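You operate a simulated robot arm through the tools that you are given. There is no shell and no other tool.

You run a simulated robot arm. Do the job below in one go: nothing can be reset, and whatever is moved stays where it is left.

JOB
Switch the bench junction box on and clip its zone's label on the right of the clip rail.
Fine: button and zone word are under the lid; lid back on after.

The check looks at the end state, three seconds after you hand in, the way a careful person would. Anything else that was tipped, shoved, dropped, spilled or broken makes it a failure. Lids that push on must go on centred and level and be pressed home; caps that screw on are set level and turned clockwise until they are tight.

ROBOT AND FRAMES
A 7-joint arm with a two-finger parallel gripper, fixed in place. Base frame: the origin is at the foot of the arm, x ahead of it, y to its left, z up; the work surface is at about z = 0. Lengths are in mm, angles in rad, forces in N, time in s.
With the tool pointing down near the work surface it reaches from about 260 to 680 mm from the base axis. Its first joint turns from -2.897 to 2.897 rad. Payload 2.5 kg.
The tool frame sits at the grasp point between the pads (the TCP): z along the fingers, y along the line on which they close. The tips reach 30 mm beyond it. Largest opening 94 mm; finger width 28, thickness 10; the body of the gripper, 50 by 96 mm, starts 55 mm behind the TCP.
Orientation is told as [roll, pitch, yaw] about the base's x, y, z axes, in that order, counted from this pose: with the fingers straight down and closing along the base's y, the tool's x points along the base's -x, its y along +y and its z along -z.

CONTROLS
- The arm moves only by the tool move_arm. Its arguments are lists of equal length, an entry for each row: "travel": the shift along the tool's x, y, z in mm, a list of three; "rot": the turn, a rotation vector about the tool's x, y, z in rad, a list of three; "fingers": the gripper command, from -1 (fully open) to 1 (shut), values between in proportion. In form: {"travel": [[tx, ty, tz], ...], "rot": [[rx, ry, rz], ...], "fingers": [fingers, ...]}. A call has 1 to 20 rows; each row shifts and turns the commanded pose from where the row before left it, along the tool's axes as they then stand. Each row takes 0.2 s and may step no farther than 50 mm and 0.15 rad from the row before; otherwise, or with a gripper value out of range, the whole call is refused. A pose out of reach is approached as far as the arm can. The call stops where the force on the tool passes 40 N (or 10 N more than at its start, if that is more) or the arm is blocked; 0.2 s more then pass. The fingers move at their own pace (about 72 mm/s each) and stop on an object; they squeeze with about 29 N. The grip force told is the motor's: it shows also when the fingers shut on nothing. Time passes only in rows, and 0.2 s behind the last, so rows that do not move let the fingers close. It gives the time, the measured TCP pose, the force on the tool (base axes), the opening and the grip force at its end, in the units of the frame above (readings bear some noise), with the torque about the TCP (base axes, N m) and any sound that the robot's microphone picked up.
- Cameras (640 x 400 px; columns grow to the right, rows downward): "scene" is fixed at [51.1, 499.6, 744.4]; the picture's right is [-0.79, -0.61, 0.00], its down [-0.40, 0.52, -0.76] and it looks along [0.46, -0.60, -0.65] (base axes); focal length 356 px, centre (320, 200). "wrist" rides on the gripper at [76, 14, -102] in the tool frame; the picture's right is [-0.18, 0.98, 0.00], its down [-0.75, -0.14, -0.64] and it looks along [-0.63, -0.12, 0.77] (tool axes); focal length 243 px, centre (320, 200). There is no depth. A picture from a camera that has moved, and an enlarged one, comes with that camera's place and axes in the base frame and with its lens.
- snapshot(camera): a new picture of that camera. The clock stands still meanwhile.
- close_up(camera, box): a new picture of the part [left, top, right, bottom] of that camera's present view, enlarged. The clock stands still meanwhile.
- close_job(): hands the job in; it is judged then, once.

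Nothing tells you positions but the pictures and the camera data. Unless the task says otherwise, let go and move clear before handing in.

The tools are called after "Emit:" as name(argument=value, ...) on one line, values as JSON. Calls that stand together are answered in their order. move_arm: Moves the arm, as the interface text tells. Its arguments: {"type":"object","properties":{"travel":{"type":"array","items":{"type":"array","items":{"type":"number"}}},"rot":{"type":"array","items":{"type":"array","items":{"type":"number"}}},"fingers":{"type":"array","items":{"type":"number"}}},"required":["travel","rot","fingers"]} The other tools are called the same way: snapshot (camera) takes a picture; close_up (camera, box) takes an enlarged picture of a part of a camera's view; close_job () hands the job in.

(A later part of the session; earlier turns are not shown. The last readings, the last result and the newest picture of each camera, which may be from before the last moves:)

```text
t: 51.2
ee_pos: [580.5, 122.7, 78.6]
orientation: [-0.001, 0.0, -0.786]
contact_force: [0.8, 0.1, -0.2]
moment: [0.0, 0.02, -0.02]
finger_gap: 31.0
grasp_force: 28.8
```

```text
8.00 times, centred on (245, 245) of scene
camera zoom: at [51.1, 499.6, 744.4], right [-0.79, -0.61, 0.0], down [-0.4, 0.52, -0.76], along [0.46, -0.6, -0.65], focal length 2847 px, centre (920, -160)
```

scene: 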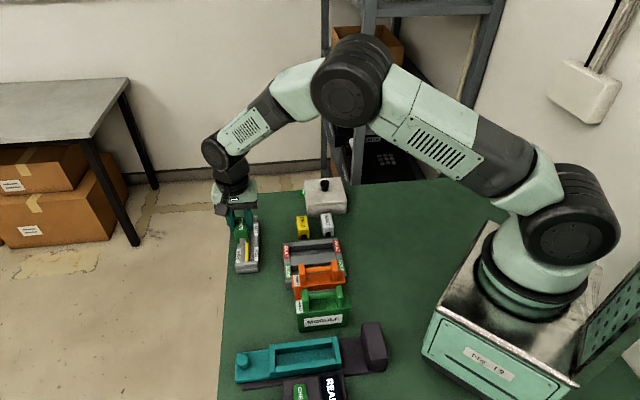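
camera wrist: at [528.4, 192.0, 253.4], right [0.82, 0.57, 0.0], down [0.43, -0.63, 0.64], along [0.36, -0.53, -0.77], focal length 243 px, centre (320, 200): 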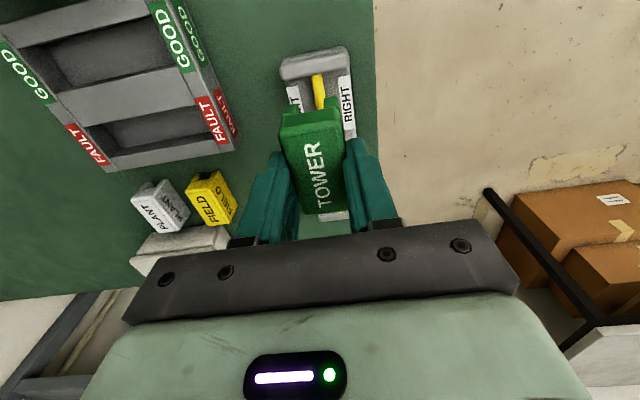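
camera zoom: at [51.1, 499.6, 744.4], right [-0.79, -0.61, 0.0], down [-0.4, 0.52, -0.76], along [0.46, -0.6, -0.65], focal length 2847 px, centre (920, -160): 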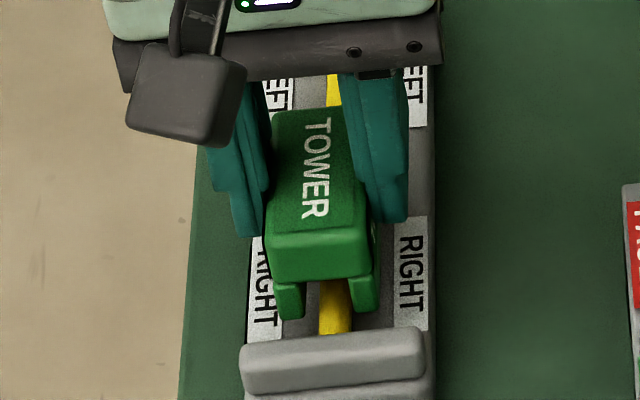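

Emit:
move_arm(travel=[[0, -0.8, 2], [0, 0, 1], [0, 0, 0]], rot=[[0, 0, 0], [0, 0, 0], [0, 0, 0]], fingers=[1, 1, 1])

Emit:
close_up(camera="wrist", box=[240, 40, 400, 160])

Emit:
close_up(camera="scene", box=[225, 220, 265, 270])

```text
t: 52.0
ee_pos: [580.3, 121.7, 75.6]
orientation: [0.0, -0.001, -0.784]
contact_force: [-0.4, -0.4, -0.8]
moment: [0.01, 0.01, 0.0]
finger_gap: 31.3
grasp_force: 29.4
```

```text
3.33 times, centred on (320, 100) of wrist
camera zoom: at [536.8, 185.4, 178.0], right [0.82, 0.57, 0.0], down [0.43, -0.63, 0.64], along [0.36, -0.53, -0.77], focal length 809 px, centre (320, 533)
```

zoom: 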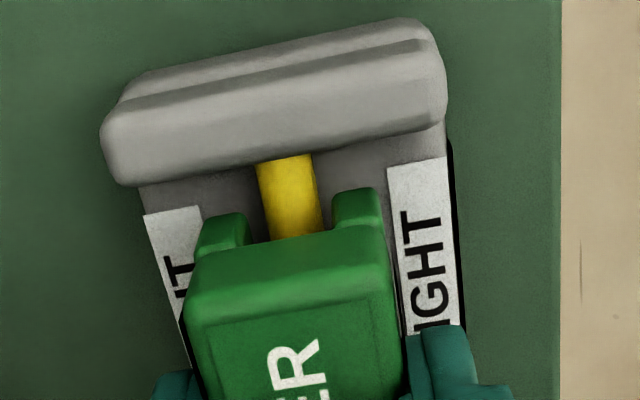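

```text
8.00 times, centred on (245, 245) of scene
camera zoom: at [51.1, 499.6, 744.4], right [-0.79, -0.61, 0.0], down [-0.4, 0.52, -0.76], along [0.46, -0.6, -0.65], focal length 2847 px, centre (920, -160)
```

zoom: 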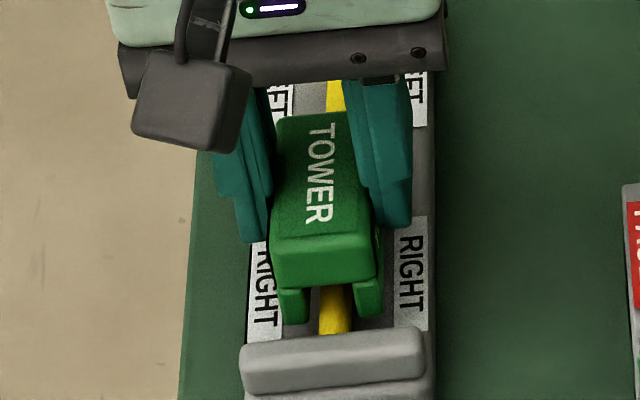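

Both views now agree to within about half a millimetre. I'll lower in small steps until contact.

Emit:
move_arm(travel=[[0, 0, 2], [0, 0, 2], [0, 0, 0]], rot=[[0, 0, 0], [0, 0, 0], [0, 0, 0]], fingers=[1, 1, 1])

Emit:
close_up(camera="wrist", box=[240, 40, 400, 160])

Emit:
close_up(camera="scene", box=[225, 220, 265, 270])

```text
t: 52.8
ee_pos: [582.1, 122.4, 72.4]
orientation: [0.0, -0.003, -0.786]
contact_force: [0.0, 0.0, 0.3]
moment: [0.01, 0.03, 0.0]
finger_gap: 31.1
grasp_force: 28.7
```

```text
3.33 times, centred on (320, 100) of wrist
camera zoom: at [537.3, 185.6, 173.9], right [0.82, 0.57, 0.0], down [0.43, -0.63, 0.64], along [0.36, -0.53, -0.77], focal length 809 px, centre (320, 533)
```

zoom: 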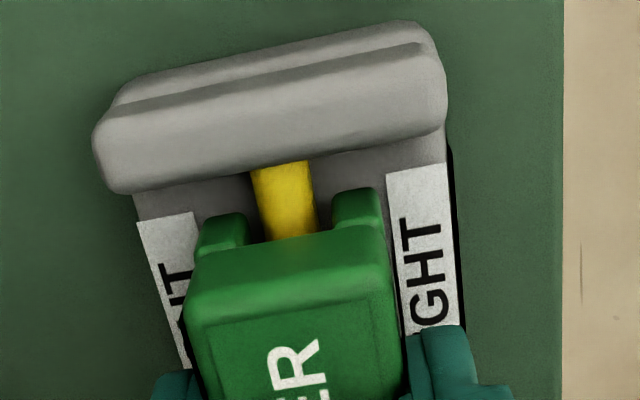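

```text
8.00 times, centred on (245, 245) of scene
camera zoom: at [51.1, 499.6, 744.4], right [-0.79, -0.61, 0.0], down [-0.4, 0.52, -0.76], along [0.46, -0.6, -0.65], focal length 2847 px, centre (920, -160)
```

zoom: 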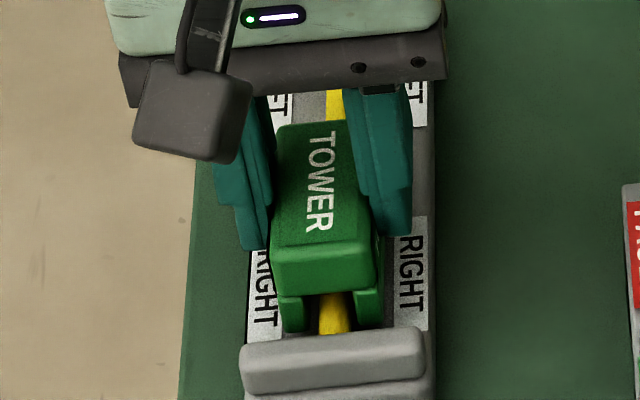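

Emit:
move_arm(travel=[[0, -0.2, 2], [0, 0, 2], [0, 0, 0]], rot=[[0, 0, 0], [0, 0, 0], [0, 0, 0]], fingers=[1, 1, 1])

Emit:
close_up(camera="wrist", box=[240, 40, 400, 160])

Emit:
close_up(camera="scene", box=[225, 220, 265, 270])

```text
t: 53.6
ee_pos: [580.8, 122.2, 67.1]
orientation: [-0.001, -0.001, -0.785]
contact_force: [0.3, 0.0, -1.0]
moment: [-0.02, 0.03, -0.01]
finger_gap: 30.9
grasp_force: 28.7
```

```text
3.33 times, centred on (320, 100) of wrist
camera zoom: at [536.9, 185.6, 169.3], right [0.82, 0.57, 0.0], down [0.43, -0.63, 0.64], along [0.36, -0.53, -0.77], focal length 809 px, centre (320, 533)
```

zoom: 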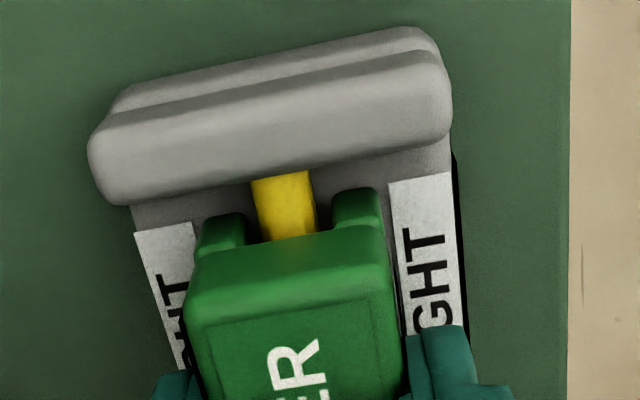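

```text
8.00 times, centred on (245, 245) of scene
camera zoom: at [51.1, 499.6, 744.4], right [-0.79, -0.61, 0.0], down [-0.4, 0.52, -0.76], along [0.46, -0.6, -0.65], focal length 2847 px, centre (920, -160)
```

zoom: 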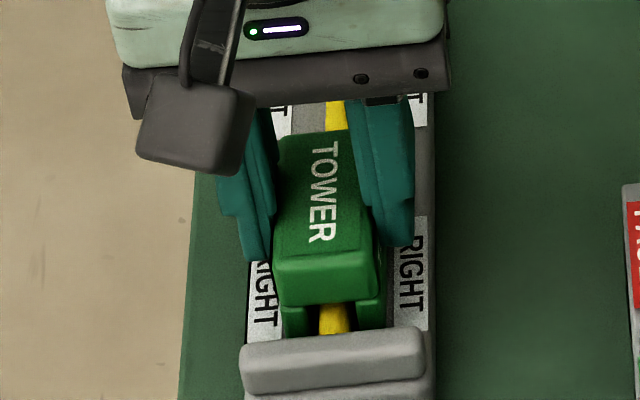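

No contact yet and the label is still centred over the rod. I'll keep lowering.

Emit:
move_arm(travel=[[0, 0, 2], [0, 0, 2], [0, 0, 0]], rot=[[0, 0, 0], [0, 0, 0], [0, 0, 0]], fingers=[1, 1, 1])

Emit:
close_up(camera="wrist", box=[240, 40, 400, 160])

Emit:
close_up(camera="scene", box=[225, 220, 265, 270])

```text
t: 54.4
ee_pos: [582.2, 122.1, 64.6]
orientation: [0.003, -0.004, -0.786]
contact_force: [-2.7, -2.6, 26.6]
moment: [-0.16, 0.14, 0.0]
finger_gap: 31.3
grasp_force: 29.3
```

```text
3.33 times, centred on (320, 100) of wrist
camera zoom: at [537.8, 185.8, 166.3], right [0.82, 0.57, 0.0], down [0.43, -0.63, 0.64], along [0.37, -0.53, -0.76], focal length 809 px, centre (320, 533)
```

zoom: 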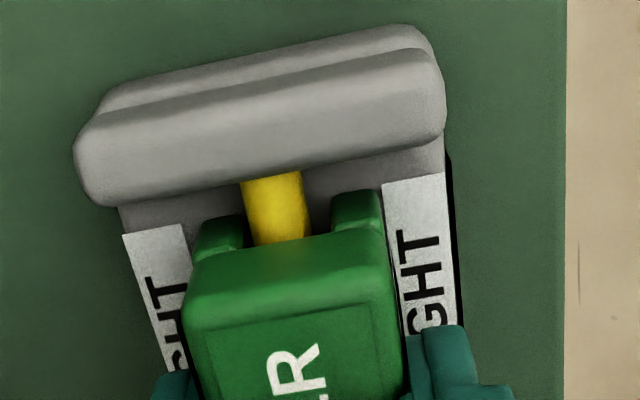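

```text
8.00 times, centred on (245, 245) of scene
camera zoom: at [51.1, 499.6, 744.4], right [-0.79, -0.61, 0.0], down [-0.4, 0.52, -0.76], along [0.46, -0.6, -0.65], focal length 2847 px, centre (920, -160)
```

zoom: 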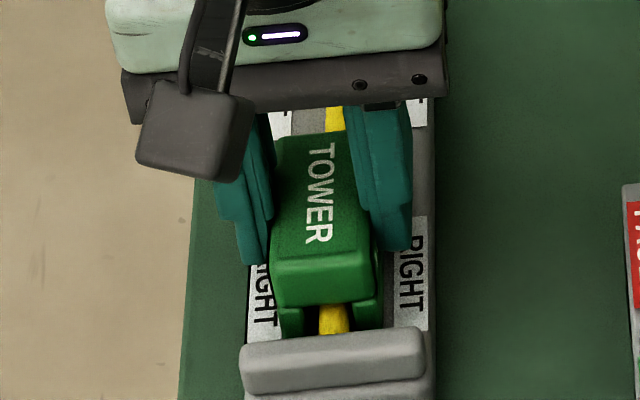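

I've got firm contact, but the arm drifted about 1 mm sideways. I'll back up slightly, recentre and check before pushing.

Emit:
move_arm(travel=[[0, 0, -3], [0, -1, 0], [0, 0, 0]], rot=[[0, 0, 0], [0, 0, 0], [0, 0, 0]], fingers=[1, 1, 1])

Emit:
close_up(camera="wrist", box=[260, 60, 380, 140])

Emit:
close_up(camera="scene", box=[230, 235, 265, 265])

```text
t: 55.2
ee_pos: [578.7, 121.0, 63.9]
orientation: [-0.002, 0.0, -0.784]
contact_force: [0.7, 0.3, -0.7]
moment: [0.01, 0.03, 0.02]
finger_gap: 30.7
grasp_force: 28.9
```

```text
5.00 times, centred on (320, 100) of wrist
camera zoom: at [535.8, 184.3, 166.8], right [0.82, 0.57, 0.0], down [0.43, -0.63, 0.64], along [0.36, -0.53, -0.77], focal length 1213 px, centre (320, 700)
```

zoom: 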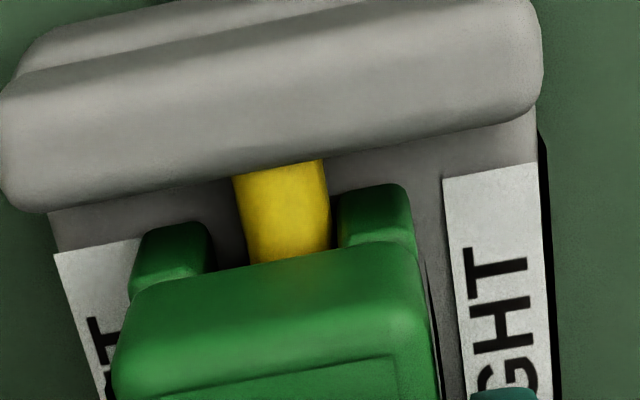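

```text
13.33 times, centred on (248, 250) of scene
camera zoom: at [51.1, 499.6, 744.4], right [-0.79, -0.61, 0.0], down [-0.4, 0.52, -0.76], along [0.46, -0.6, -0.65], focal length 4746 px, centre (1287, -467)
```

zoom: 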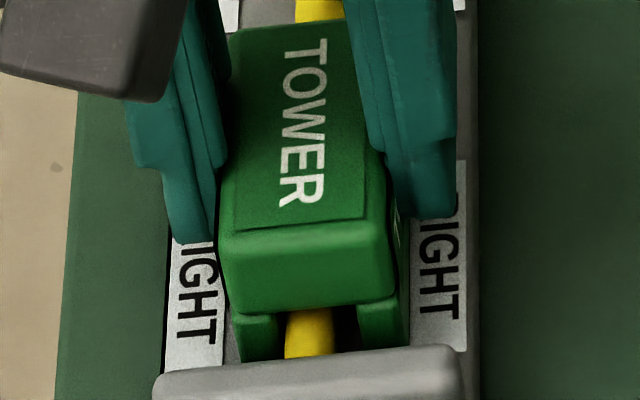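

Emit:
move_arm(travel=[[0, 0.9, -1], [0, 0.9, 0], [0, 0, 0]], rot=[[0, 0, 0], [0, 0, 0], [0, 0, 0]], fingers=[1, 1, 1])

Emit:
close_up(camera="wrist", box=[260, 60, 380, 140])

Emit:
close_up(camera="scene", box=[230, 235, 265, 265])

```text
t: 56.0
ee_pos: [582.5, 122.0, 66.3]
orientation: [0.0, -0.003, -0.787]
contact_force: [0.0, -0.7, -1.4]
moment: [0.02, -0.01, 0.03]
finger_gap: 30.8
grasp_force: 28.8
```

```text
5.00 times, centred on (320, 100) of wrist
camera zoom: at [538.0, 186.1, 169.1], right [0.82, 0.57, 0.0], down [0.43, -0.63, 0.64], along [0.36, -0.53, -0.77], focal length 1213 px, centre (320, 700)
```

zoom: 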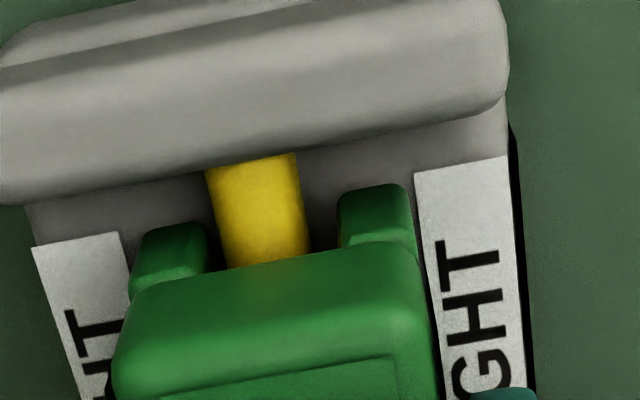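

```text
13.33 times, centred on (248, 250) of scene
camera zoom: at [51.1, 499.6, 744.4], right [-0.79, -0.61, 0.0], down [-0.4, 0.52, -0.76], along [0.46, -0.6, -0.65], focal length 4746 px, centre (1287, -467)
```

zoom: 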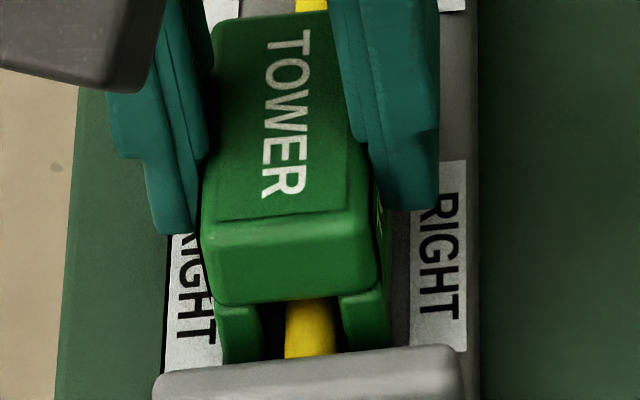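

Emit:
move_arm(travel=[[0, -1.1, 0], [0, 0, 0]], rot=[[0, 0, 0], [0, 0, 0]], fingers=[1, 1])

Emit:
close_up(camera="wrist", box=[260, 60, 380, 140])

Emit:
close_up(camera="scene", box=[230, 235, 265, 265])

```text
t: 56.6
ee_pos: [580.5, 122.9, 65.3]
orientation: [0.001, -0.002, -0.785]
contact_force: [0.1, 0.7, -0.7]
moment: [-0.02, -0.04, -0.04]
finger_gap: 30.7
grasp_force: 28.8
```

```text
5.00 times, centred on (320, 100) of wrist
camera zoom: at [536.9, 185.3, 169.1], right [0.82, 0.57, 0.0], down [0.43, -0.63, 0.64], along [0.36, -0.53, -0.77], focal length 1213 px, centre (320, 700)
```

zoom: 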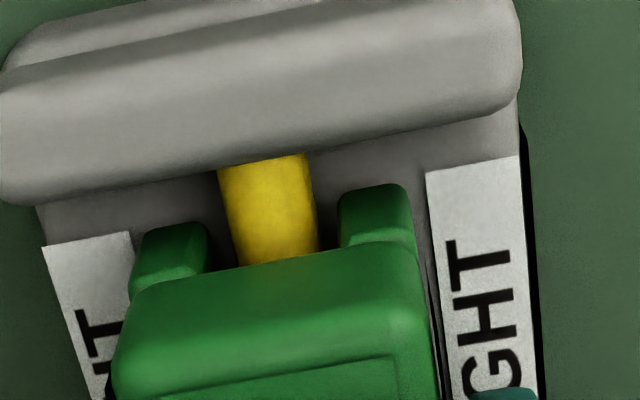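

```text
13.33 times, centred on (248, 250) of scene
camera zoom: at [51.1, 499.6, 744.4], right [-0.79, -0.61, 0.0], down [-0.4, 0.52, -0.76], along [0.46, -0.6, -0.65], focal length 4746 px, centre (1287, -467)
```

zoom: 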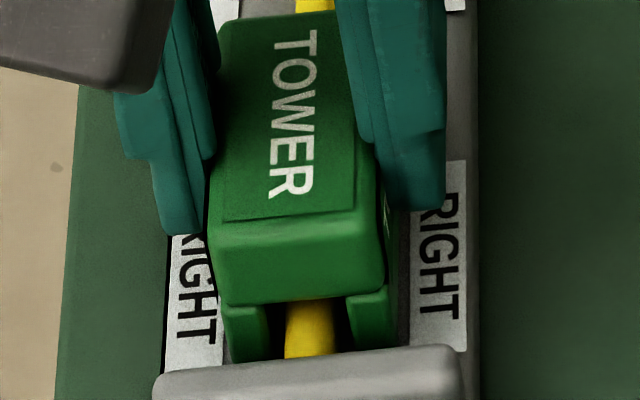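

The label is centred within a quarter millimetre in both views. I'll push straight down now.

Emit:
move_arm(travel=[[0, 0, 1.5], [0, 0, 1.5], [0, 0, 1], [0, 0, 1], [0, 0, 1]], rot=[[0, 0, 0], [0, 0, 0], [0, 0, 0], [0, 0, 0], [0, 0, 0]], fingers=[1, 1, 1, 1, 1])

Emit:
close_up(camera="wrist", box=[260, 60, 380, 140])

Emit:
close_up(camera="scene", box=[230, 235, 265, 265])

```text
t: 57.8
ee_pos: [582.2, 121.4, 62.7]
orientation: [0.005, -0.003, -0.787]
contact_force: [-6.7, -0.9, 26.6]
moment: [-0.05, 0.24, 0.03]
finger_gap: 31.2
grasp_force: 29.2
```

```text
5.00 times, centred on (320, 100) of wrist
camera zoom: at [537.5, 185.1, 165.1], right [0.82, 0.57, 0.0], down [0.43, -0.63, 0.64], along [0.37, -0.53, -0.77], focal length 1213 px, centre (320, 700)
```

zoom: 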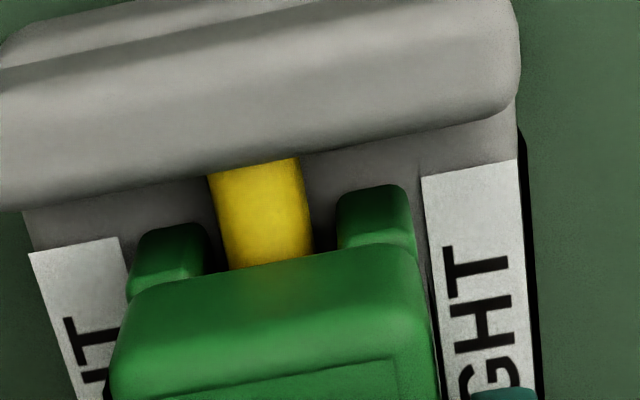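

```text
13.33 times, centred on (248, 250) of scene
camera zoom: at [51.1, 499.6, 744.4], right [-0.79, -0.61, 0.0], down [-0.4, 0.52, -0.76], along [0.46, -0.6, -0.65], focal length 4746 px, centre (1287, -467)
```

zoom: 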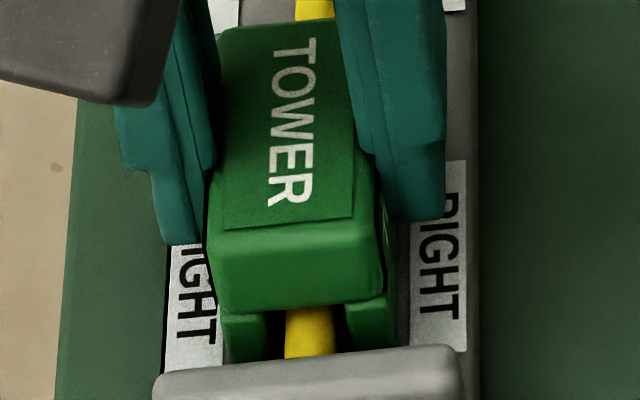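

Contact is about 26 N with no snap yet. I'll keep pressing gradually and watch for the clip engaging or the grip slipping.

Emit:
move_arm(travel=[[0, 0, 0.7], [0, 0, 0.7], [0, 0, 0]], rot=[[0, 0, 0], [0, 0, 0], [0, 0, 0]], fingers=[1, 1, 1])

Emit:
close_up(camera="wrist", box=[240, 40, 400, 160])

Emit:
close_up(camera="scene", box=[230, 235, 265, 265])

```text
t: 58.4
ee_pos: [582.7, 121.6, 62.8]
orientation: [0.003, -0.001, -0.784]
contact_force: [-1.1, -0.7, 5.6]
moment: [-0.1, 0.0, -0.01]
finger_gap: 31.2
grasp_force: 28.6
stopped in row 2: the force on the tool passed its limit at 42 N (the readings are from after the stop); the commanded pose is now the measured one
```

```text
3.33 times, centred on (320, 100) of wrist
camera zoom: at [538.1, 185.1, 165.0], right [0.82, 0.57, 0.0], down [0.43, -0.63, 0.64], along [0.37, -0.53, -0.77], focal length 809 px, centre (320, 533)
```

zoom: 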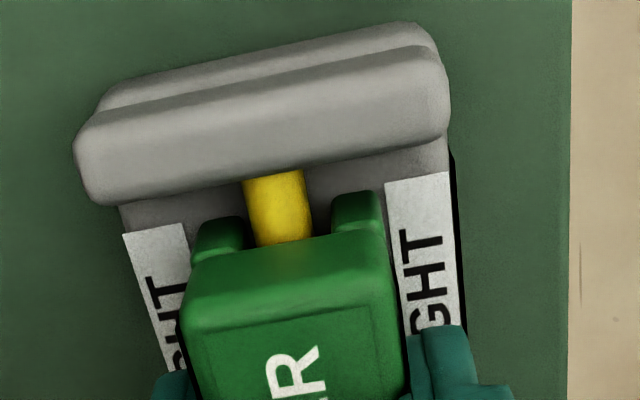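

```text
13.33 times, centred on (248, 250) of scene
camera zoom: at [51.1, 499.6, 744.4], right [-0.79, -0.61, 0.0], down [-0.4, 0.52, -0.76], along [0.46, -0.6, -0.65], focal length 4746 px, centre (1287, -467)
```

zoom: 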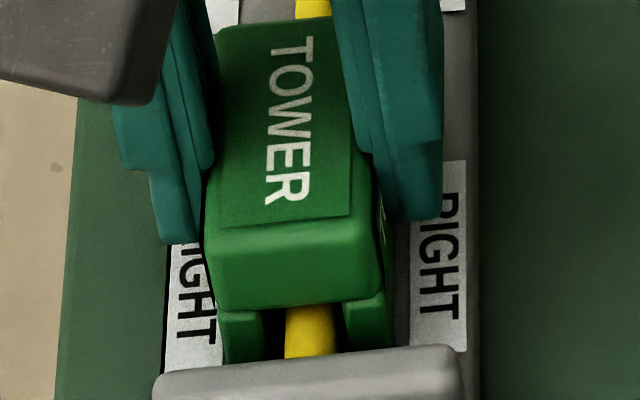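

The push reached 42 N and the label slid slightly in the fingers. Both legs look to be straddling the rod. I'll release it, rise and inspect how it sits before pressing from the top with closed fingers.

Emit:
move_arm(travel=[[0, 0, 0], [0, 0, 0], [0, 0, 0], [0, 0, -15], [0, 0, -25], [0, 0, -30], [0, 0, 0]], rot=[[0, 0, 0], [0, 0, 0], [0, 0, 0], [0, 0, 0], [0, 0, 0], [0, 0, 0], [0, 0, 0]], fingers=[0.2, 0, 0, 0, 0, 0, 0])

Emit:
close_up(camera="wrist", box=[240, 20, 420, 160])

Emit:
close_up(camera="scene", box=[225, 210, 270, 275])

```text
t: 60.0
ee_pos: [580.6, 121.7, 131.9]
orientation: [0.003, -0.002, -0.784]
contact_force: [-0.3, 0.8, -0.7]
moment: [0.01, 0.0, 0.02]
finger_gap: 46.9
grasp_force: 0.1
```

```text
2.86 times, centred on (330, 90) of wrist
camera zoom: at [537.0, 185.2, 233.8], right [0.82, 0.57, 0.0], down [0.43, -0.63, 0.64], along [0.36, -0.53, -0.77], focal length 693 px, centre (291, 514)
```

zoom: 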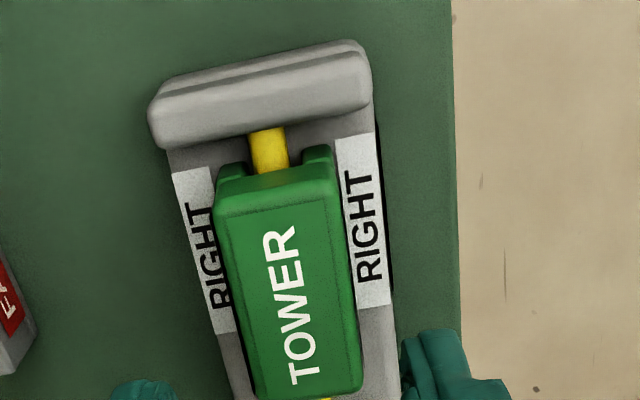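

```text
6.15 times, centred on (248, 242) of scene
camera zoom: at [51.1, 499.6, 744.4], right [-0.79, -0.61, 0.0], down [-0.4, 0.52, -0.76], along [0.46, -0.6, -0.65], focal length 2190 px, centre (766, -62)
```

zoom: 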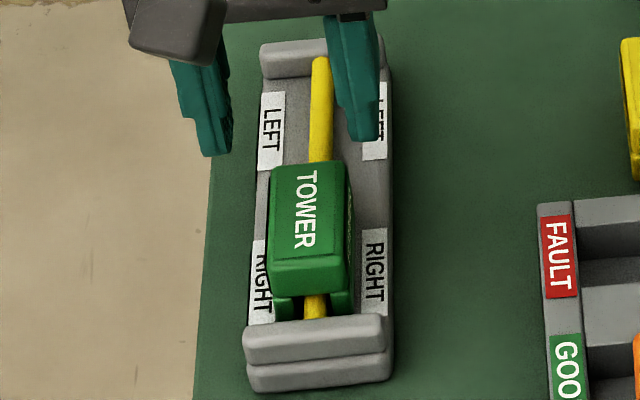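

The label sits on the rod between the RIGHT marks, and I want to be sure it's clipped fully home. I'll close the fingers and press on the middle of its top.

Emit:
move_arm(travel=[[0, 0, 0], [0, 0, 0], [-1, 0, 15], [0, 0, 15], [0, 0, 12], [0, 0, 0]], rot=[[0, 0, 0], [0, 0, 0], [0, 0, 0], [0, 0, 0], [0, 0, 0], [0, 0, 0]], fingers=[0.5, 1, 1, 1, 1, 1])

Emit:
close_up(camera="wrist", box=[240, 20, 420, 200])

Emit:
close_up(camera="scene", box=[225, 210, 270, 275])

```text
t: 61.4
ee_pos: [581.7, 121.3, 90.3]
orientation: [0.0, -0.001, -0.781]
contact_force: [0.9, 0.4, 0.1]
moment: [-0.01, -0.04, 0.02]
finger_gap: 0.0
grasp_force: 29.2
```

```text
2.22 times, centred on (330, 110) of wrist
camera zoom: at [538.3, 185.3, 191.6], right [0.82, 0.57, 0.0], down [0.43, -0.63, 0.64], along [0.37, -0.53, -0.77], focal length 539 px, centre (298, 400)
```

zoom: 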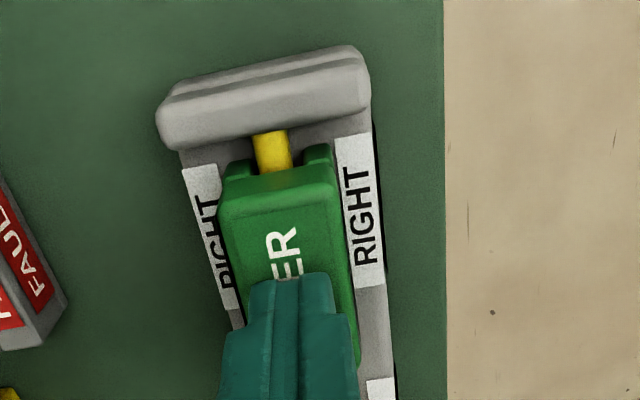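

```text
6.15 times, centred on (248, 242) of scene
camera zoom: at [51.1, 499.6, 744.4], right [-0.79, -0.61, 0.0], down [-0.4, 0.52, -0.76], along [0.46, -0.6, -0.65], focal length 2190 px, centre (766, -62)
```

zoom: 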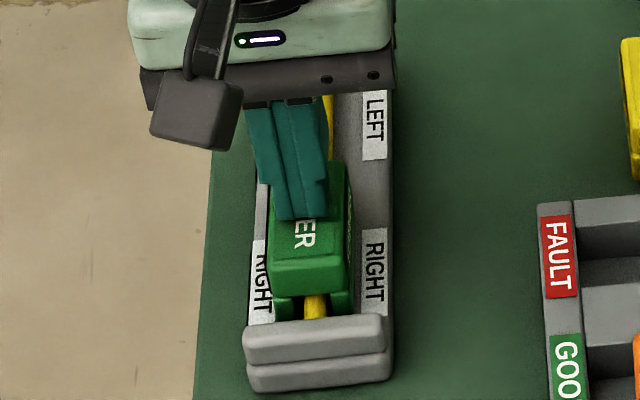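

Emit:
move_arm(travel=[[0.5, -1.2, 4], [0, 0, 3], [0, 0, 1.5], [0, 0, 1], [0, 0, 1]], rot=[[0, 0, 0], [0, 0, 0], [0, 0, 0], [0, 0, 0], [0, 0, 0]], fingers=[1, 1, 1, 1, 1])

Emit:
close_up(camera="scene", box=[225, 210, 270, 275])

```text
t: 62.0
ee_pos: [583.1, 121.1, 88.3]
orientation: [0.006, -0.003, -0.783]
contact_force: [-0.5, -0.3, 6.2]
moment: [-0.03, 0.07, 0.02]
finger_gap: 0.0
grasp_force: 29.0
stopped in row 3: the force on the tool passed its limit at 45 N (the readings are from after the stop); the commanded pose is now the measured one
```

```text
6.15 times, centred on (248, 242) of scene
camera zoom: at [51.1, 499.6, 744.4], right [-0.79, -0.61, 0.0], down [-0.4, 0.52, -0.76], along [0.46, -0.6, -0.65], focal length 2190 px, centre (766, -62)
```

zoom: 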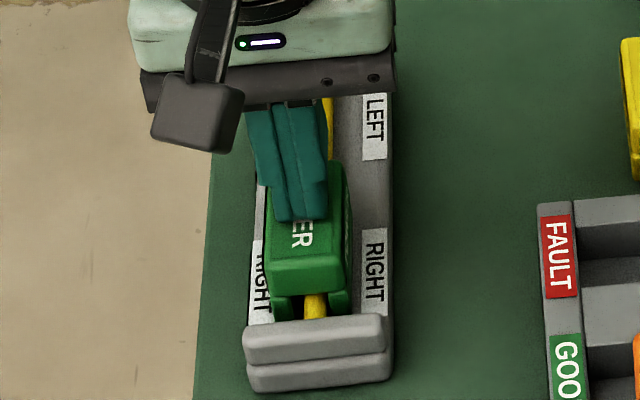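

The closed fingers met the label top at a tip height of about z = 58 and 45 N, with no snap. I want a side-on, low-angle look to see whether the label is fully seated, so I'll back off and swing the wrist camera round.

Emit:
move_arm(travel=[[0, 0, -30], [0, 0, -40], [0, -30, 0], [0, -30, 0], [0, 0, 0], [0, 0, 0], [0, 0, 0], [0, 0, 0], [0, 0, 0], [0, 0, 0], [0, 0, 0], [0, 0, 0], [0, 0, 0], [0, 0, 0], [0, 0, 0], [0, 0, 0]], rot=[[0, 0, 0], [0, 0, 0], [0, 0, 0], [0, 0, 0], [0, 0, -0.143], [0, 0, -0.143], [0, 0, -0.143], [0, 0, -0.143], [0, 0, -0.143], [0, 0, -0.143], [0, 0, -0.143], [0, 0, -0.143], [0, 0, -0.143], [0, 0, -0.143], [0, 0, -0.141], [0, 0, 0]], fingers=[1, 1, 1, 1, 1, 1, 1, 1, 1, 1, 1, 1, 1, 1, 1, 1])

Emit:
snapshot(camera="wrist")

Emit:
snapshot(camera="scene")

```text
t: 65.4
ee_pos: [540.3, 79.6, 156.9]
orientation: [-0.002, -0.001, 0.79]
contact_force: [0.2, -0.1, -0.4]
moment: [0.0, 0.03, -0.01]
finger_gap: 0.1
grasp_force: 28.7
```

```text
taken
camera wrist: at [475.9, 34.4, 258.8], right [-0.57, 0.82, 0.0], down [0.63, 0.43, 0.65], along [0.53, 0.37, -0.76], focal length 243 px, centre (320, 200)
```

wrist: 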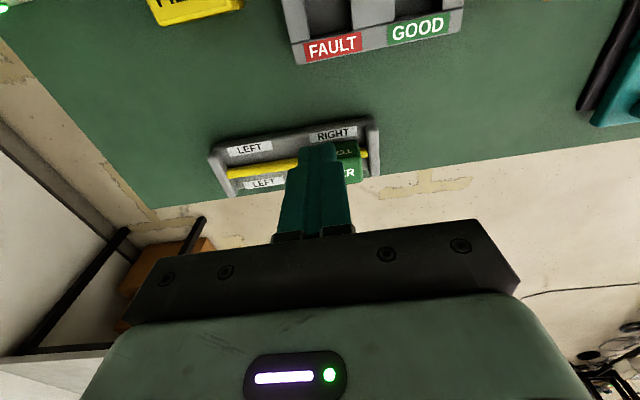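

```text
taken
```

scene: 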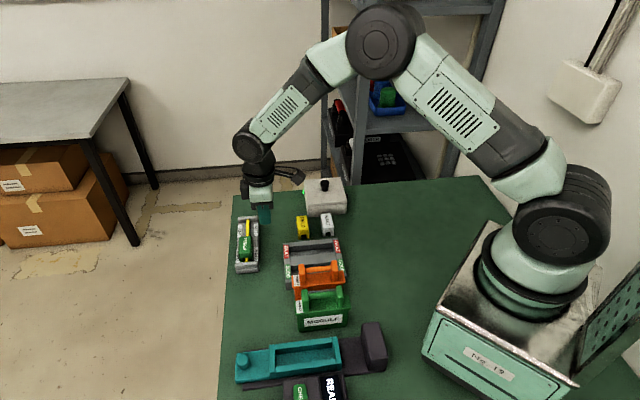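

The fingers block the view. I'll open them to look between, tilt the camera towards level, and come lower beside the rail without touching it.

Emit:
move_arm(travel=[[0, 0, 0], [0, 0, 0], [0, 0, 0], [0, 0, 0], [0, 0, 0], [14.9, 0, 26], [14.9, 0, 26], [0, 0, 0]], rot=[[0, 0, 0], [0, -0.13, 0], [0, -0.13, 0], [0, -0.13, 0], [0, -0.13, 0], [0, 0, 0], [0, 0, 0], [0, 0, 0]], fingers=[-0.5, -1, -1, -1, -1, -1, -1, -1])

Emit:
snapshot(camera="wrist")

Emit:
snapshot(camera="scene")

```text
t: 67.2
ee_pos: [539.4, 80.4, 98.7]
orientation: [-0.004, -0.525, 0.79]
contact_force: [-0.3, 0.1, 0.2]
moment: [0.0, -0.02, 0.0]
finger_gap: 93.6
grasp_force: 0.0
```

```text
taken
camera wrist: at [446.5, 6.5, 148.3], right [-0.58, 0.81, 0.09], down [0.33, 0.14, 0.93], along [0.74, 0.57, -0.35], focal length 243 px, centre (320, 200)
```

wrist: 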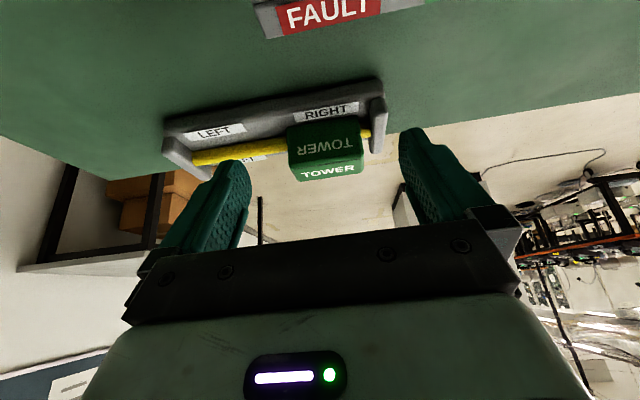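

```text
taken
```

scene: 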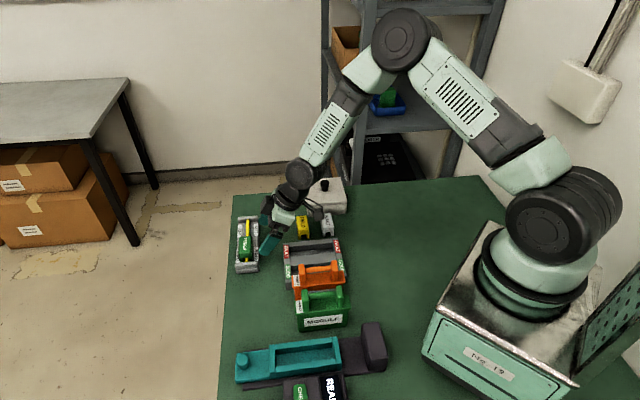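

Emit:
close_up(camera="wrist", box=[270, 70, 400, 190])

Emit:
close_up(camera="wrist", box=[150, 70, 400, 200])

```text
3.33 times, centred on (335, 130) of wrist
camera zoom: at [446.5, 6.5, 148.3], right [-0.58, 0.81, 0.09], down [0.33, 0.14, 0.93], along [0.74, 0.57, -0.35], focal length 809 px, centre (270, 433)
```

zoom: 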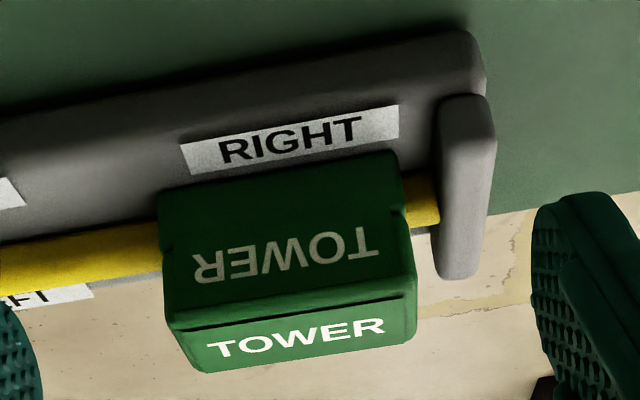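

```text
2.56 times, centred on (275, 135) of wrist
camera zoom: at [446.5, 6.5, 148.3], right [-0.58, 0.81, 0.09], down [0.33, 0.14, 0.93], along [0.74, 0.57, -0.35], focal length 621 px, centre (435, 366)
```

zoom: 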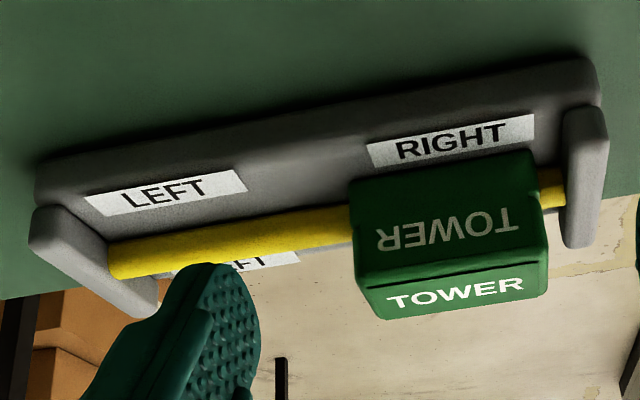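

In this upside-down side view the label sits square over the rod at RIGHT. Its legs are at about z = 20, level with the rail plate, so it looks fully down. I heard no snap though, so I'll return to vertical and check by hand that it's really held.

Emit:
move_arm(travel=[[-24.9, 0, -43.4], [0, 0, 0], [0, 0, 0], [0, 0, 0], [0, 0, 0], [0, 0, 0], [0, 0, 0], [0, 0, 0], [0, 0, 0], [0, 0, 0], [0, 0, 0], [0, 0, 0], [0, 0, 0], [0, 0, 0], [0, 0, 0], [0, 0, 0], [0, 30, 0], [0, 30, 0], [0, 0, 0]], rot=[[0, 0, 0], [0, 0.13, 0], [0, 0.13, 0], [0, 0.13, 0], [0, 0.13, 0], [0, 0, 0.143], [0, 0, 0.143], [0, 0, 0.143], [0, 0, 0.143], [0, 0, 0.143], [0, 0, 0.143], [0, 0, 0.143], [0, 0, 0.143], [0, 0, 0.143], [0, 0, 0.143], [0, 0, 0.141], [0, 0, 0], [0, 0, 0], [0, 0, 0]], fingers=[-1, -1, -1, -1, -1, -0.5, 0, 0, 0, 0, 0, 0, 0, 0, 0, 0, 0, 0, 0])

Emit:
snapshot(camera="wrist")

Emit:
close_up(camera="wrist", box=[240, 20, 420, 160])

```text
t: 71.2
ee_pos: [582.2, 124.1, 147.1]
orientation: [0.003, -0.004, -0.784]
contact_force: [-1.0, 0.6, 0.3]
moment: [-0.01, 0.0, -0.03]
finger_gap: 46.9
grasp_force: 0.1
```

```text
taken
camera wrist: at [537.9, 186.6, 249.7], right [0.82, 0.57, 0.0], down [0.43, -0.63, 0.64], along [0.37, -0.53, -0.77], focal length 243 px, centre (320, 200)
```

wrist: 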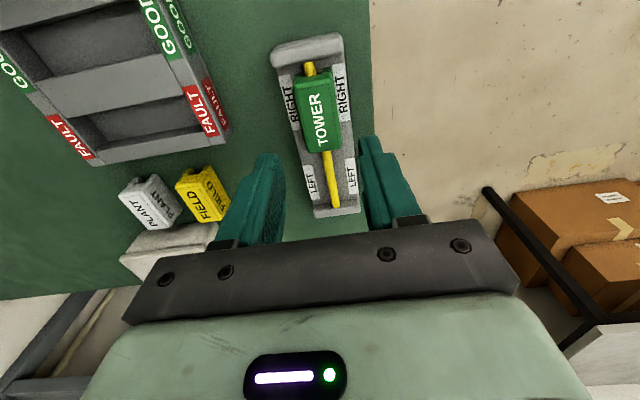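

```text
2.86 times, centred on (330, 90) of wrist
camera zoom: at [537.9, 186.6, 249.7], right [0.82, 0.57, 0.0], down [0.43, -0.63, 0.64], along [0.37, -0.53, -0.77], focal length 693 px, centre (291, 514)
```

zoom: 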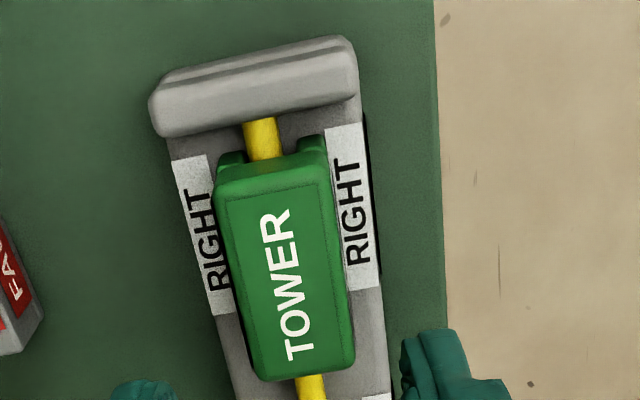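

Emit:
move_arm(travel=[[0.5, -0.5, 25], [0, 0, 25], [0, 0, 20], [0, 0, 0]], rot=[[0, 0, 0], [0, 0, 0], [0, 0, 0], [0, 0, 0]], fingers=[0, 0, 0, 0])

Emit:
close_up(camera="wrist", box=[220, 60, 420, 220])

Emit:
close_up(camera="scene", box=[225, 210, 270, 275])

```text
t: 72.2
ee_pos: [581.1, 121.5, 76.7]
orientation: [0.005, -0.005, -0.784]
contact_force: [-1.0, 0.1, -0.7]
moment: [0.05, -0.01, -0.02]
finger_gap: 47.0
grasp_force: 0.1
```

```text
2.50 times, centred on (320, 140) of wrist
camera zoom: at [536.5, 184.4, 178.9], right [0.82, 0.57, 0.01], down [0.43, -0.63, 0.64], along [0.37, -0.53, -0.77], focal length 606 px, centre (320, 350)
```

zoom: 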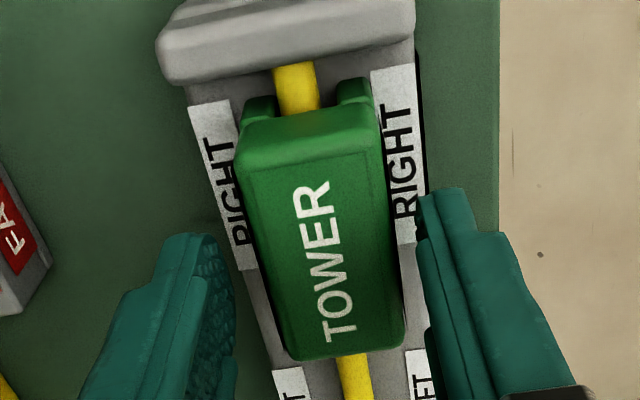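

```text
6.15 times, centred on (248, 242) of scene
camera zoom: at [51.1, 499.6, 744.4], right [-0.79, -0.61, 0.0], down [-0.4, 0.52, -0.76], along [0.46, -0.6, -0.65], focal length 2190 px, centre (766, -62)
```

zoom: 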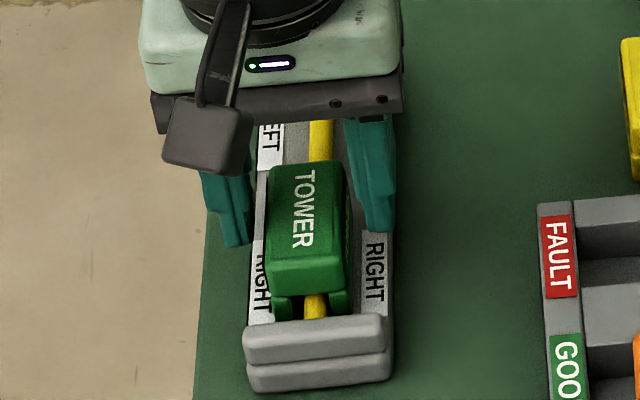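

Emit:
move_arm(travel=[[2, 2.5, 4], [0, 0, 0]], rot=[[0, 0, 0], [0, 0, 0]], fingers=[0.05, 0.1])

Emit:
close_up(camera="wrist", box=[220, 60, 420, 220])

```text
t: 72.8
ee_pos: [580.3, 125.8, 72.9]
orientation: [0.005, -0.004, -0.783]
contact_force: [-0.1, -0.3, 0.6]
moment: [0.01, 0.0, 0.0]
finger_gap: 42.2
grasp_force: 0.1
```

```text
2.50 times, centred on (320, 140) of wrist
camera zoom: at [536.6, 188.2, 175.7], right [0.82, 0.57, 0.01], down [0.43, -0.63, 0.64], along [0.37, -0.53, -0.77], focal length 606 px, centre (320, 350)
```

zoom: 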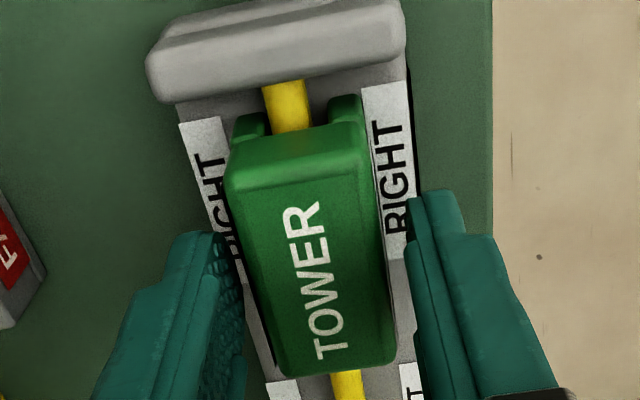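

Emit:
move_arm(travel=[[0, 0, 0], [0, 0, 0], [0, 0, 0], [0, 0, 0]], rot=[[0, 0, 0], [0, 0, 0], [0, 0, 0], [0, 0, 0]], fingers=[0.3, 0.6, 1, 1])

Emit:
close_up(camera="scene", box=[225, 210, 270, 275])

```text
t: 73.8
ee_pos: [581.8, 124.3, 73.1]
orientation: [0.005, -0.005, -0.783]
contact_force: [-0.4, 0.0, 0.8]
moment: [0.02, 0.0, 0.03]
finger_gap: 30.7
grasp_force: 28.9
```

```text
6.15 times, centred on (248, 242) of scene
camera zoom: at [51.1, 499.6, 744.4], right [-0.79, -0.61, 0.0], down [-0.4, 0.52, -0.76], along [0.46, -0.6, -0.65], focal length 2190 px, centre (766, -62)
```

zoom: 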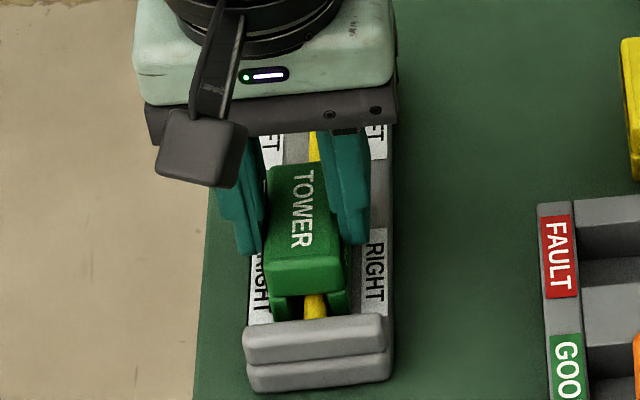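

Now a gentle lift of a millimetre or two, to see whether the rail holds the label.

Emit:
move_arm(travel=[[0, 0, -1], [0, 0, 0]], rot=[[0, 0, 0], [0, 0, 0]], fingers=[1, 1])

Emit:
close_up(camera="scene", box=[225, 210, 270, 275])

```text
t: 74.4
ee_pos: [580.5, 124.7, 74.2]
orientation: [0.002, -0.005, -0.784]
contact_force: [-0.4, -0.6, 0.3]
moment: [-0.06, 0.04, -0.01]
finger_gap: 30.3
grasp_force: 28.8
```

```text
6.15 times, centred on (248, 242) of scene
camera zoom: at [51.1, 499.6, 744.4], right [-0.79, -0.61, 0.0], down [-0.4, 0.52, -0.76], along [0.46, -0.6, -0.65], focal length 2190 px, centre (766, -62)
```

zoom: 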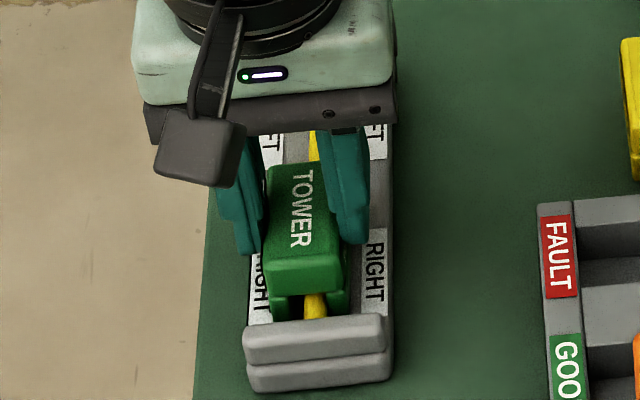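

The label lifts freely with no pull from the rail, so it is seated but not held. I'll look closely at a spare label's slot and the rail to see how the clip is meant to engage.

Emit:
close_up(camera="scene", box=[290, 210, 340, 245])

Emit:
close_up(camera="scene", box=[232, 235, 264, 275])

Emit:
close_up(camera="wrist", box=[270, 60, 370, 140])

```text
11.43 times, centred on (315, 228) of scene
camera zoom: at [51.1, 499.6, 744.4], right [-0.79, -0.61, 0.0], down [-0.4, 0.52, -0.76], along [0.46, -0.6, -0.65], focal length 4068 px, centre (377, -114)
```

zoom: 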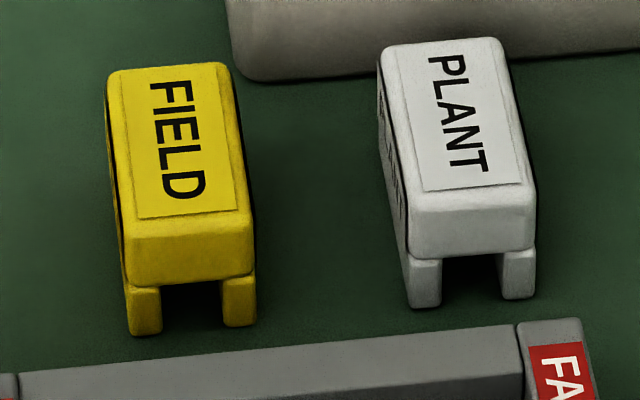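

```text
10.00 times, centred on (248, 255) of scene
camera zoom: at [51.1, 499.6, 744.4], right [-0.79, -0.61, 0.0], down [-0.4, 0.52, -0.76], along [0.46, -0.6, -0.65], focal length 3559 px, centre (1040, -350)
```

zoom: 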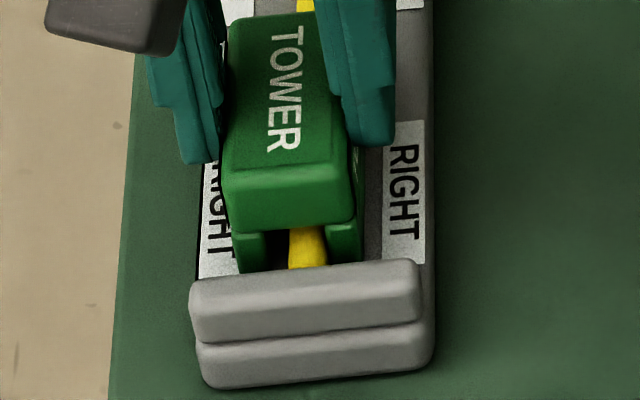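

```text
5.00 times, centred on (320, 100) of wrist
camera zoom: at [536.9, 188.4, 176.1], right [0.82, 0.57, 0.0], down [0.43, -0.63, 0.64], along [0.37, -0.53, -0.77], focal length 1213 px, centre (320, 700)
```

zoom: 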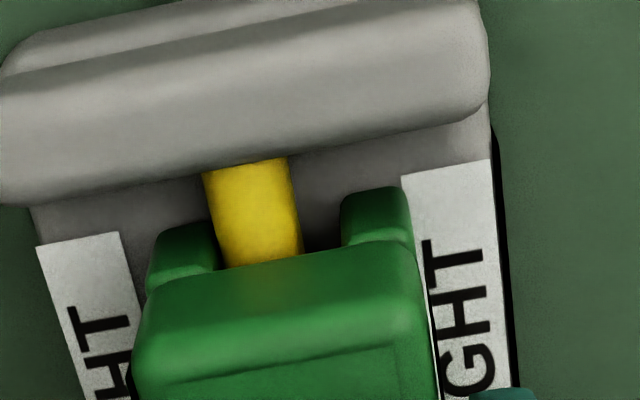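

Comparing with the marks, the label is about 3 mm short of the centre of the RIGHT mark and 1.3 mm off the rod's centreline. I'll correct both while it's slightly raised, then seat it again.

Emit:
move_arm(travel=[[1.5, -0.6, -1], [1.5, -0.7, 0], [0, 0, 0]], rot=[[0, 0, 0], [0, 0, 0], [0, 0, 0]], fingers=[1, 1, 1])

Emit:
close_up(camera="wrist", box=[270, 60, 370, 140])

Emit:
close_up(camera="scene", box=[232, 235, 264, 275])

```text
t: 75.2
ee_pos: [578.5, 126.1, 75.6]
orientation: [0.006, -0.003, -0.784]
contact_force: [0.4, 0.1, -0.7]
moment: [-0.01, 0.01, -0.02]
finger_gap: 30.7
grasp_force: 29.2
```

```text
5.00 times, centred on (320, 100) of wrist
camera zoom: at [534.1, 190.1, 177.2], right [0.82, 0.57, 0.01], down [0.43, -0.63, 0.64], along [0.37, -0.53, -0.77], focal length 1213 px, centre (320, 700)
```

zoom: 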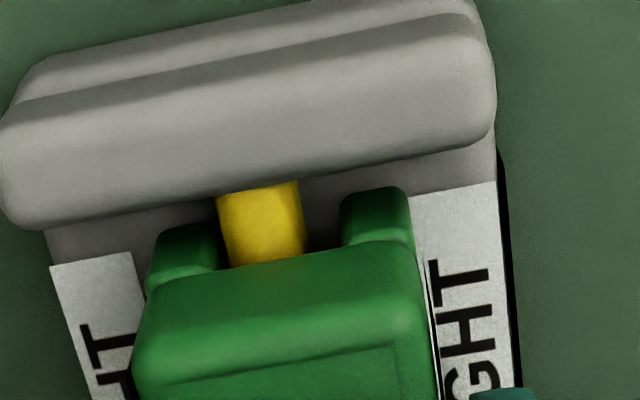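

```text
10.00 times, centred on (248, 255) of scene
camera zoom: at [51.1, 499.6, 744.4], right [-0.79, -0.61, 0.0], down [-0.4, 0.52, -0.76], along [0.46, -0.6, -0.65], focal length 3559 px, centre (1040, -350)
```

zoom: 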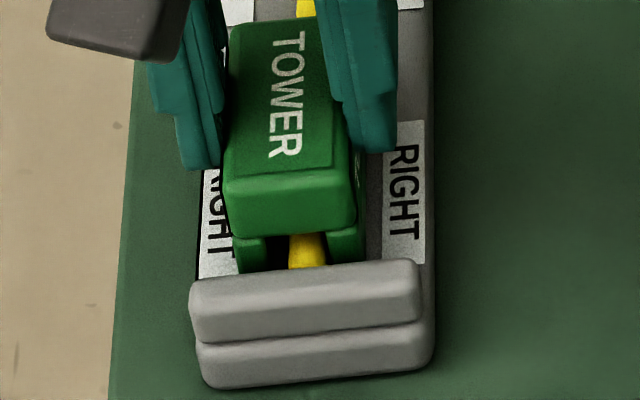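

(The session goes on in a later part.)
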